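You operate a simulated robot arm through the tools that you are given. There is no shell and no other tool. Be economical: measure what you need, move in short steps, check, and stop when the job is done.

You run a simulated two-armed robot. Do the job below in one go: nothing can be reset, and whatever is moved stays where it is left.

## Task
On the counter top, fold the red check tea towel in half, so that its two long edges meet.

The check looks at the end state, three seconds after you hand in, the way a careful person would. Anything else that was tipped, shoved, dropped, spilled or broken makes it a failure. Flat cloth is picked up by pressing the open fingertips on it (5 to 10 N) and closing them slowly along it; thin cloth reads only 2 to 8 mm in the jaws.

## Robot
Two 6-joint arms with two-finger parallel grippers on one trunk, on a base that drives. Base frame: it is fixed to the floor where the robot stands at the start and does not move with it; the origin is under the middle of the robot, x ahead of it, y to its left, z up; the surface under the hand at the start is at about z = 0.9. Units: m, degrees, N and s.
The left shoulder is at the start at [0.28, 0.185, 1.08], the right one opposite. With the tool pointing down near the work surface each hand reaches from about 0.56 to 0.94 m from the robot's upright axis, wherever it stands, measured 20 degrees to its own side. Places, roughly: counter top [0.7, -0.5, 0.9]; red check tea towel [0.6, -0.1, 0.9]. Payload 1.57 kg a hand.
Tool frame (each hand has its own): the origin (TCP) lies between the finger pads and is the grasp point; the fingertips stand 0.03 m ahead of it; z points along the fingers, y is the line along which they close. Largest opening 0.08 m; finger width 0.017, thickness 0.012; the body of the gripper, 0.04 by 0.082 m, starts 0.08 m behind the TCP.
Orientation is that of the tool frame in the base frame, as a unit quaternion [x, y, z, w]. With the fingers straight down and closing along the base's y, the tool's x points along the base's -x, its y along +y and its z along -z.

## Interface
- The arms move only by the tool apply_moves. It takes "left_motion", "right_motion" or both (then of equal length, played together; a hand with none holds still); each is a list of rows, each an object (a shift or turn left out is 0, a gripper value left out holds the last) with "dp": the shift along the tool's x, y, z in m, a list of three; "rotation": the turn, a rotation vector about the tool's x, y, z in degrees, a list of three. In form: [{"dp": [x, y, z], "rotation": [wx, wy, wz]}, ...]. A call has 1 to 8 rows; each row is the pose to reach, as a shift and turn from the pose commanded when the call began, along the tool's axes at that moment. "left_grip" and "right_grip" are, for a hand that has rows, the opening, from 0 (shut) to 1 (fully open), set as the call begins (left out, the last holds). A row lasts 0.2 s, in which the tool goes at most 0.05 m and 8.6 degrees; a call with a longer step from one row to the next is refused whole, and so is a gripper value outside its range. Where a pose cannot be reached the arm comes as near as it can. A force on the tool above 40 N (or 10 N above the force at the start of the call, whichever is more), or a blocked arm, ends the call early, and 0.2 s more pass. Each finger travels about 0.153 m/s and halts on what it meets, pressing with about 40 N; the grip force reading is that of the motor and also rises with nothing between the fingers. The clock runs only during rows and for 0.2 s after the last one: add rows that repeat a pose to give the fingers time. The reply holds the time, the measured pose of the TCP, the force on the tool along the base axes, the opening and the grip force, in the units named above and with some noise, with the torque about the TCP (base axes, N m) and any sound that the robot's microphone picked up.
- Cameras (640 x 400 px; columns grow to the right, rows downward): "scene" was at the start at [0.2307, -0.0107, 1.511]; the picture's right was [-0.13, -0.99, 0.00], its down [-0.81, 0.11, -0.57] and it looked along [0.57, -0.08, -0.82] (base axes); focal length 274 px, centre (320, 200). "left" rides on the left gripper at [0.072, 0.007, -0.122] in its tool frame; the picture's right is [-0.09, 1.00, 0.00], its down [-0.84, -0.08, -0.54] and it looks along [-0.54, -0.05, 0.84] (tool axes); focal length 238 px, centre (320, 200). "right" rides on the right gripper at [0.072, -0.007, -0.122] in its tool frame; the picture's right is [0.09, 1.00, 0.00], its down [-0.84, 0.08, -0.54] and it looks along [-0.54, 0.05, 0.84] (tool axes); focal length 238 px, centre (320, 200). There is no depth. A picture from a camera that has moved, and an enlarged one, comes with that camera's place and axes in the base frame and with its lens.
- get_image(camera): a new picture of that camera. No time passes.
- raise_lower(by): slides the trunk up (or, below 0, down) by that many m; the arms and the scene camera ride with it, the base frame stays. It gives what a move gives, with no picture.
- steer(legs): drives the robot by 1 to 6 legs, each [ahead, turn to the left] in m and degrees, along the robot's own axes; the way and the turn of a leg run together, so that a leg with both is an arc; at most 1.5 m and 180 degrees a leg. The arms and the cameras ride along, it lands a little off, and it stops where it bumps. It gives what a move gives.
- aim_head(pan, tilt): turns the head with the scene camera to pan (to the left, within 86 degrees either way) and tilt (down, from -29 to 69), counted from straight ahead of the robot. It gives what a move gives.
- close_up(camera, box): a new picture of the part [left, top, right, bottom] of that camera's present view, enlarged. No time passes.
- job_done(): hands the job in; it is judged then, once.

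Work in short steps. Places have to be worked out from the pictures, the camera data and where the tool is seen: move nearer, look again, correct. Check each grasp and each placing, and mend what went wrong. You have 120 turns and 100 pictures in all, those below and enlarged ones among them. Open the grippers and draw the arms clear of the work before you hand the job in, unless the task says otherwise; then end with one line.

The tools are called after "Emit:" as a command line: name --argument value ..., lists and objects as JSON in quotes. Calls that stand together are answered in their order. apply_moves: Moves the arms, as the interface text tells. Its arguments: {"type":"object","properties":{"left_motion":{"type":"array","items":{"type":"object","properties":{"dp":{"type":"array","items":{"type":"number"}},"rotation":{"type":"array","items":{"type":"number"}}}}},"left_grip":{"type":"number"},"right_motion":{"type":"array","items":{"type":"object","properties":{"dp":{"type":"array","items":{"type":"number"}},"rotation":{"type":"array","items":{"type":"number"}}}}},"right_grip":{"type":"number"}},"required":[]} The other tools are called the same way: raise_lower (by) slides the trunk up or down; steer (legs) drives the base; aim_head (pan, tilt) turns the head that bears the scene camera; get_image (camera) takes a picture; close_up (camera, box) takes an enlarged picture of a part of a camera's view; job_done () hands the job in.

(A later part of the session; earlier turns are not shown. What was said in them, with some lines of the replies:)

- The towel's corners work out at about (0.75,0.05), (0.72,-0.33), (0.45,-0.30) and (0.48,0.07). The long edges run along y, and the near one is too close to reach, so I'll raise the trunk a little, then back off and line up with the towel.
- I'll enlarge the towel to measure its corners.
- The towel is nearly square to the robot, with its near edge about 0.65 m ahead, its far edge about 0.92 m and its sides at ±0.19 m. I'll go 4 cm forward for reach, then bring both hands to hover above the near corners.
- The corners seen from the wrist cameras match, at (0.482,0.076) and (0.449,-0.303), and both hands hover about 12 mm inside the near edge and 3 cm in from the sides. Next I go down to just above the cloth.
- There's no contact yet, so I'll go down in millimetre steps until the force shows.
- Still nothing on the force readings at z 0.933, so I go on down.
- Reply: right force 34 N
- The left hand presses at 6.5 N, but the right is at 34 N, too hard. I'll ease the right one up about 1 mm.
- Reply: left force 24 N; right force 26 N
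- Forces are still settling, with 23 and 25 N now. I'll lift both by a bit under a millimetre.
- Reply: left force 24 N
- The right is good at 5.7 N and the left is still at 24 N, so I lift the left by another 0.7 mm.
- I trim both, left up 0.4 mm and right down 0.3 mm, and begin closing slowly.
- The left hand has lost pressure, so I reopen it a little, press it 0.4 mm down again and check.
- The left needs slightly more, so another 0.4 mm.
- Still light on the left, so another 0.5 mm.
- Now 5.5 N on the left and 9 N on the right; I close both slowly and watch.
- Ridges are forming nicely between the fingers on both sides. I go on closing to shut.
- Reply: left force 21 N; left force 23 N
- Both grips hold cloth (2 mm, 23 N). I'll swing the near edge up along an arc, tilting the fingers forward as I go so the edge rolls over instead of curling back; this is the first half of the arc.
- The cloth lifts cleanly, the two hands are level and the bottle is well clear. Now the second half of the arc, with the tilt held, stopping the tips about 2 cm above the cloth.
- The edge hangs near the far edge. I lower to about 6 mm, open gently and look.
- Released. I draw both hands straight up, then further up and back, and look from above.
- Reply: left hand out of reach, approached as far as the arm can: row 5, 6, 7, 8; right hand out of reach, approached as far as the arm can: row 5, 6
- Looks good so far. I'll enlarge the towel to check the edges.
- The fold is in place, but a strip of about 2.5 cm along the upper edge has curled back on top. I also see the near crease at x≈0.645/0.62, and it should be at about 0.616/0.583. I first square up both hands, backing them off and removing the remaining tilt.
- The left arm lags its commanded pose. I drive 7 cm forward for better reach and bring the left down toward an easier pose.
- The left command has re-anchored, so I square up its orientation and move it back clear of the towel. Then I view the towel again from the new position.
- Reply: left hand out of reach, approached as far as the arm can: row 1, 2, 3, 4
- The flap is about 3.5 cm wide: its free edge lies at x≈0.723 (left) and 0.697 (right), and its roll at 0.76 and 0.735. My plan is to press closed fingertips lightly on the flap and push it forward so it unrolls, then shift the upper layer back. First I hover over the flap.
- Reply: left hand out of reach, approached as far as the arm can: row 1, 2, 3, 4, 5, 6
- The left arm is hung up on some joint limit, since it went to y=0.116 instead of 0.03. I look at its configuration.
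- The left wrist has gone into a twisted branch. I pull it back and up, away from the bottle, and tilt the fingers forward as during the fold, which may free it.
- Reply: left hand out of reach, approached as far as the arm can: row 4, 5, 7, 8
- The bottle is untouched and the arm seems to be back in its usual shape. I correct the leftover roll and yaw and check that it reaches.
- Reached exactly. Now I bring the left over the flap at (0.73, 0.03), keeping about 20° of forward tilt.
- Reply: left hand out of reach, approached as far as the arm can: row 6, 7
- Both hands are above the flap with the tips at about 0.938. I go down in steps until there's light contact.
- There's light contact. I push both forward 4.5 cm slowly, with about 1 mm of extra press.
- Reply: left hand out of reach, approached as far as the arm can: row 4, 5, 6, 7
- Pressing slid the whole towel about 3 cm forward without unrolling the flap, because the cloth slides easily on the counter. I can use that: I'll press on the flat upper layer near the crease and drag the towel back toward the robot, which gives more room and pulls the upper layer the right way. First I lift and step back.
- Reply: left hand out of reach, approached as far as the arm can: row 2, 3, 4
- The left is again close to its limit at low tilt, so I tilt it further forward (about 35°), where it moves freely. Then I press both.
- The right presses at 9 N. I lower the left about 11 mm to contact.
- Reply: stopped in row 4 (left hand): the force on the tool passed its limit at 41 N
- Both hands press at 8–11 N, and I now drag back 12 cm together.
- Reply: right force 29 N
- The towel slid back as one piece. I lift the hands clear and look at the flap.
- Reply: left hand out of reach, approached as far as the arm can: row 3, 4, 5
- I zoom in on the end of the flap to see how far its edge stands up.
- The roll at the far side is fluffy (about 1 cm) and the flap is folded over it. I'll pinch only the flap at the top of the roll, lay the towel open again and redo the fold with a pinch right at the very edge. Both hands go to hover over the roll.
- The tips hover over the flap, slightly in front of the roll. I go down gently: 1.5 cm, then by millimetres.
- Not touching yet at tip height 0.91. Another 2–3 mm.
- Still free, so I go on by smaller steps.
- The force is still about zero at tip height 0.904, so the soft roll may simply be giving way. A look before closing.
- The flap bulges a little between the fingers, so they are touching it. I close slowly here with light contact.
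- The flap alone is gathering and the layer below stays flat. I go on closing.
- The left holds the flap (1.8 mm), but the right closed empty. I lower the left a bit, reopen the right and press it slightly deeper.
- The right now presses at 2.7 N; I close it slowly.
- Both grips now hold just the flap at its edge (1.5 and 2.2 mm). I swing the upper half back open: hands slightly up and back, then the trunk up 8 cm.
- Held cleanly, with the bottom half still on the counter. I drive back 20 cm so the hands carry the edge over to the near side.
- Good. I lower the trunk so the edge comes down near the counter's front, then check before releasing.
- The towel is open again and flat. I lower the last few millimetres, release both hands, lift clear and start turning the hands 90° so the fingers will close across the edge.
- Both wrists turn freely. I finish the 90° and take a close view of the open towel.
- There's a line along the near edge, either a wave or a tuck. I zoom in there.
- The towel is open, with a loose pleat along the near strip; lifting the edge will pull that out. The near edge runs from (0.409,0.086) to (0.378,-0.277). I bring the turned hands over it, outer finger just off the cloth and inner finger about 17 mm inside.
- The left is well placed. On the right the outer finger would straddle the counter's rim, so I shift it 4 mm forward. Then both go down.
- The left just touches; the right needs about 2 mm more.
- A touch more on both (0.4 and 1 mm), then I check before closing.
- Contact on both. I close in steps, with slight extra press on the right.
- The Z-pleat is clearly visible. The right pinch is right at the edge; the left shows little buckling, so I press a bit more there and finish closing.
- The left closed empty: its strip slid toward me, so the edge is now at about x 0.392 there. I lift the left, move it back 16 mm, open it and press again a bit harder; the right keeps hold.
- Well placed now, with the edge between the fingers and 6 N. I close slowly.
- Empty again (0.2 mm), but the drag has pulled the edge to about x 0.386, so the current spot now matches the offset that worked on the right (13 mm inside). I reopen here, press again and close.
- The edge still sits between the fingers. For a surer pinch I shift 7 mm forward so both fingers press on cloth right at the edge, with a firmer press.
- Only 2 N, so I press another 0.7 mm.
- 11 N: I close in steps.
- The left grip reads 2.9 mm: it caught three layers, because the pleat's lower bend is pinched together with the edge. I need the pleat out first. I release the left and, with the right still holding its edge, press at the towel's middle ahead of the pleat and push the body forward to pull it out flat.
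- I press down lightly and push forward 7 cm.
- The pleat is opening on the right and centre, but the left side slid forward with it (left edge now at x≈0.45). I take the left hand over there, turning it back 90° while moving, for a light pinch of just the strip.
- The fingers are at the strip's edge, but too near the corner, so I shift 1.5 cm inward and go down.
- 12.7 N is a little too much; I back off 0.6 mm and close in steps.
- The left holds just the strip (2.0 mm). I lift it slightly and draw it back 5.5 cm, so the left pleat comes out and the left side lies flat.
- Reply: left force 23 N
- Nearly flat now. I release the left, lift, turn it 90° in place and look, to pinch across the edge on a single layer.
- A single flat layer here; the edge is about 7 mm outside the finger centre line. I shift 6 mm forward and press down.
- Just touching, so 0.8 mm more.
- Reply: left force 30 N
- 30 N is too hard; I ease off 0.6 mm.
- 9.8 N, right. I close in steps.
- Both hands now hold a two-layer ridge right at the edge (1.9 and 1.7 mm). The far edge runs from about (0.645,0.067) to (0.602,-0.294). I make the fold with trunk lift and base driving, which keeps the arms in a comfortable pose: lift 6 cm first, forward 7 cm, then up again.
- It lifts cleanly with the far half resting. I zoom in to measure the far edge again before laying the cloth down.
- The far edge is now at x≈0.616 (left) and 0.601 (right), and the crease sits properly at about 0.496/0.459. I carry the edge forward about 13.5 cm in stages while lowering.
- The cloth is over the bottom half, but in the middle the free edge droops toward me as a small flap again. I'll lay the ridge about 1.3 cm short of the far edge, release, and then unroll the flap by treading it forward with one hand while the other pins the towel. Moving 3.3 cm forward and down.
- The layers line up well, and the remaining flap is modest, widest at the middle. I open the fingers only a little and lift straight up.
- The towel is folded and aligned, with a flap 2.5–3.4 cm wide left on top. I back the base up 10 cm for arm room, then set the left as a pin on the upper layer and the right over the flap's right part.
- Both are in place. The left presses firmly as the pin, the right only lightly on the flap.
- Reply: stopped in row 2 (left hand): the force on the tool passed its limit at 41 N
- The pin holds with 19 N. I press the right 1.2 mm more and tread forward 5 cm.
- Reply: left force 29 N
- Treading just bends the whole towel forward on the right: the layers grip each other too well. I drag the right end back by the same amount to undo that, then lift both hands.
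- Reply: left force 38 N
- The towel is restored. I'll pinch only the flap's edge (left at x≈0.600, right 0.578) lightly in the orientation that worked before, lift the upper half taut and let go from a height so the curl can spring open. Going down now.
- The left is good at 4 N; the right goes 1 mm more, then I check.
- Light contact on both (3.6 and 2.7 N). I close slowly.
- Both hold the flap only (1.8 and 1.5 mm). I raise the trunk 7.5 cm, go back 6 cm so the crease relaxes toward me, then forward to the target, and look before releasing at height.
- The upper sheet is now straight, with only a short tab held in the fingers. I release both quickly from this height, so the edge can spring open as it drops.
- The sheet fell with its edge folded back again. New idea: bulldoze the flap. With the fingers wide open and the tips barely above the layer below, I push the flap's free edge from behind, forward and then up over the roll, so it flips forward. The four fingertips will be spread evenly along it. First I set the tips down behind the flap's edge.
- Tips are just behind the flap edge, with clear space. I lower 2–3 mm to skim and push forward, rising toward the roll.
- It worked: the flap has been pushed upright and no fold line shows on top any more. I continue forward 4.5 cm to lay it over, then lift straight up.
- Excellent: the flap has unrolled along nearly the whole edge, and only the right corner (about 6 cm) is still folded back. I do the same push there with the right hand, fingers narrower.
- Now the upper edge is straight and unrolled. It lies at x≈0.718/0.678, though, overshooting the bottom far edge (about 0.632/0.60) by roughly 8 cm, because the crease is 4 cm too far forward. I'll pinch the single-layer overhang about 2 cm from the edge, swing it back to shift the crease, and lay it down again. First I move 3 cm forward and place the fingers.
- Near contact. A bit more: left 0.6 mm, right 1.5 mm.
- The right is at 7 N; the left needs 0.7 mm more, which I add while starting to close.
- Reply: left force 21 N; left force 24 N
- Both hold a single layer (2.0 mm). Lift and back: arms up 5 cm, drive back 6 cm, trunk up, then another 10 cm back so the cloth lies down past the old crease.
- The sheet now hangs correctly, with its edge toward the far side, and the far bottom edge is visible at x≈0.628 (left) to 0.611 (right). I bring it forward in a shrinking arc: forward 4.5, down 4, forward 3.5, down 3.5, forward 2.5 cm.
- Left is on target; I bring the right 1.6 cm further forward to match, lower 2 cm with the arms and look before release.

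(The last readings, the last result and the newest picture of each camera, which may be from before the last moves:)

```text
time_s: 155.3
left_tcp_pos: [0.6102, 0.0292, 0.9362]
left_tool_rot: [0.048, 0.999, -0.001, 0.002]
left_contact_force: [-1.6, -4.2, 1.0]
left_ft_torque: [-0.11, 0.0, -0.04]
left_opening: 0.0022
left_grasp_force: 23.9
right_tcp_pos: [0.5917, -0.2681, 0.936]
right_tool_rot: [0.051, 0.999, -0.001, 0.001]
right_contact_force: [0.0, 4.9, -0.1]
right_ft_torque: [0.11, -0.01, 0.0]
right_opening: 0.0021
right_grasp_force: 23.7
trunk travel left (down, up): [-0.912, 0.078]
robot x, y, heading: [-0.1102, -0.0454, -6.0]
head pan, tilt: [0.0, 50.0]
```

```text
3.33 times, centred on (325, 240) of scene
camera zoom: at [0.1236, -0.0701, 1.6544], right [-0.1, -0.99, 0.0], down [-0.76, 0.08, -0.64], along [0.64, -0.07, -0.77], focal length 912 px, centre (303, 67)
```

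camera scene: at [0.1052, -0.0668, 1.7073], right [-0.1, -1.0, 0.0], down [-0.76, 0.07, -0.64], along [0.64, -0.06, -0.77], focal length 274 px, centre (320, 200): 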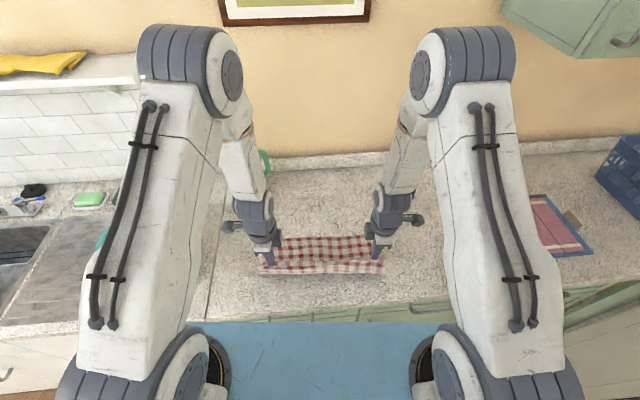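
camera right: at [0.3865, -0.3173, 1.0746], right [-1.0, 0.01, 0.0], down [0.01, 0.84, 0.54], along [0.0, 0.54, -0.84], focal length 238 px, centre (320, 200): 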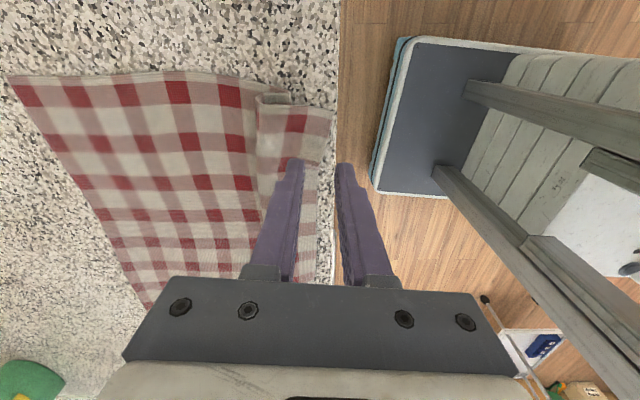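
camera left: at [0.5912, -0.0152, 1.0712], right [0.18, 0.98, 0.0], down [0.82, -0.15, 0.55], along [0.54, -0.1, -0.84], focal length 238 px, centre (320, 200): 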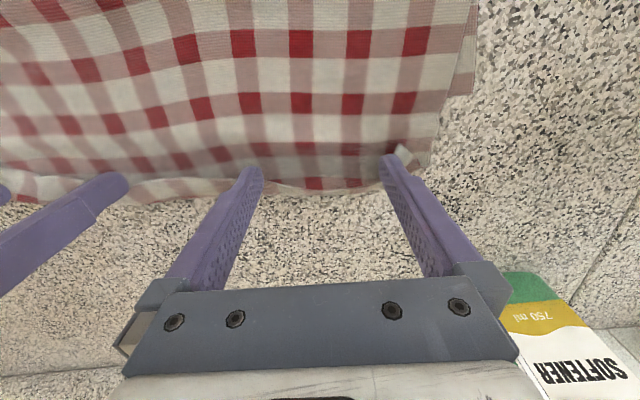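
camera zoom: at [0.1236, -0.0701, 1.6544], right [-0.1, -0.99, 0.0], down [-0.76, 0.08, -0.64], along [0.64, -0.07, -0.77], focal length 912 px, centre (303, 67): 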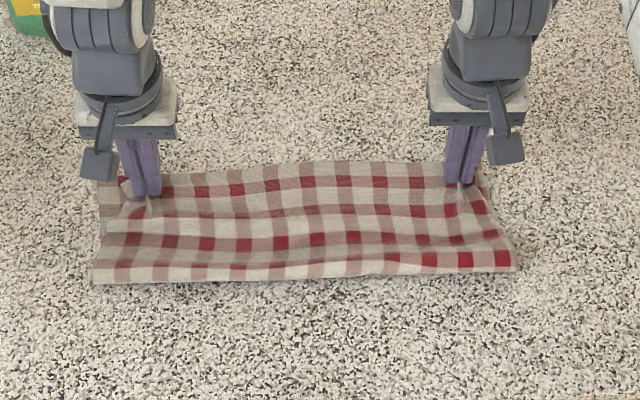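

The upper edge now lies right over the far edge along its whole length. I release and lift straight up.

Emit:
apply_moves --left_motion '[{"dp": [0, 0, 0.002]}, {"dp": [0, 0, 0.002]}, {"dp": [0, 0, 0.002]}, {"dp": [0, 0, -0.01]}, {"dp": [0, 0, -0.04]}, {"dp": [0, 0.03, -0.07]}, {"dp": [0.02, 0.06, -0.09]}, {"dp": [0.04, 0.08, -0.1]}]' --right_motion '[{"dp": [0, 0, 0.002]}, {"dp": [0, 0, 0.002]}, {"dp": [0, 0, 0.002]}, {"dp": [0, 0, -0.01]}, {"dp": [0, 0, -0.04]}, {"dp": [0, -0.03, -0.07]}, {"dp": [0.02, -0.06, -0.09]}, {"dp": [0.04, -0.08, -0.1]}]' --left_grip 0.35 --right_grip 0.35

Emit:
close_up --camera "scene" --box '[240, 190, 410, 290]'

```text
time_s: 157.1
left_tcp_pos: [0.5779, 0.1152, 1.0343]
left_tool_rot: [0.049, 0.999, -0.002, 0.001]
left_contact_force: [0.0, -0.4, -0.2]
left_ft_torque: [-0.02, 0.01, 0.0]
left_opening: 0.0279
left_grasp_force: 0.0
right_tcp_pos: [0.5433, -0.3429, 1.0361]
right_tool_rot: [0.051, 0.999, 0.0, 0.0]
right_contact_force: [-1.0, 0.8, 0.4]
right_ft_torque: [0.0, 0.01, -0.01]
right_opening: 0.0279
right_grasp_force: 0.1
trunk travel left (down, up): [-0.912, 0.078]
robot x, y, heading: [-0.1123, -0.0444, -6.0]
head pan, tilt: [0.0, 50.0]
```

```text
3.76 times, centred on (325, 240) of scene
camera zoom: at [0.1236, -0.0701, 1.6544], right [-0.1, -0.99, 0.0], down [-0.76, 0.08, -0.64], along [0.64, -0.07, -0.77], focal length 1030 px, centre (301, 49)
```

zoom: 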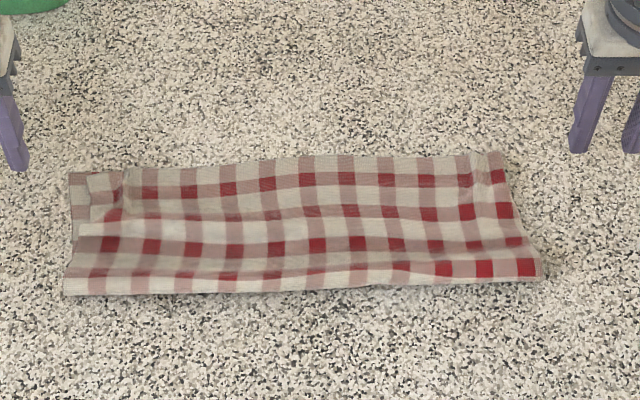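

The fold is good: the two long edges meet within about 1 cm along their length, with no flap left, and nothing else has been touched. I draw the arms well clear and take a last look.

Emit:
steer --legs '[[-0.15, 0]]'

Emit:
get_image --camera "scene"

```text
time_s: 158.5
left_tcp_pos: [0.4284, 0.131, 1.034]
left_tool_rot: [0.049, 0.999, -0.002, 0.003]
left_contact_force: [-0.5, 0.7, -0.2]
left_ft_torque: [0.03, -0.02, 0.02]
left_opening: 0.0283
left_grasp_force: 0.0
right_tcp_pos: [0.3942, -0.3265, 1.0367]
right_tool_rot: [0.051, 0.999, 0.001, 0.0]
right_contact_force: [-0.2, 0.4, 0.5]
right_ft_torque: [0.02, 0.0, 0.01]
right_opening: 0.028
right_grasp_force: 0.1
trunk travel left (down, up): [-0.912, 0.078]
robot x, y, heading: [-0.2623, -0.0261, -5.9]
head pan, tilt: [0.0, 50.0]
```

```text
1 pictures are left
camera scene: at [-0.0263, -0.0543, 1.6544], right [-0.1, -0.99, 0.0], down [-0.76, 0.08, -0.64], along [0.64, -0.07, -0.77], focal length 274 px, centre (320, 200)
```

scene: 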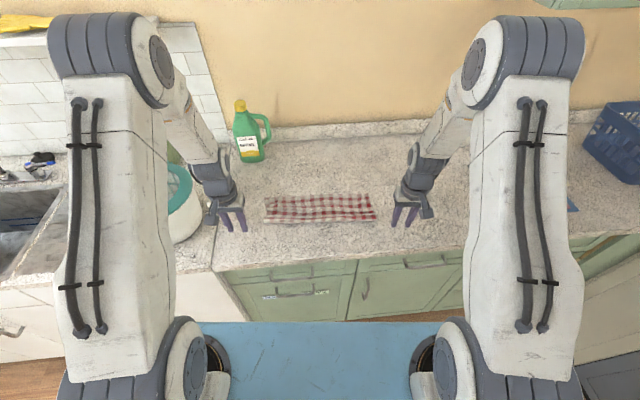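

The arms are clear, the grippers are open, the towel lies folded and the bottle and pot stand undisturbed. I hand in the job.

Emit:
job_done

```text
The job is handed in.
```

The red check tea towel is folded in half on the counter: its long edges meet to within about 1 cm, judged by eye, the top left corner sits about 2 cm in from the one below it, and the top layer is slightly wavy near the crease.
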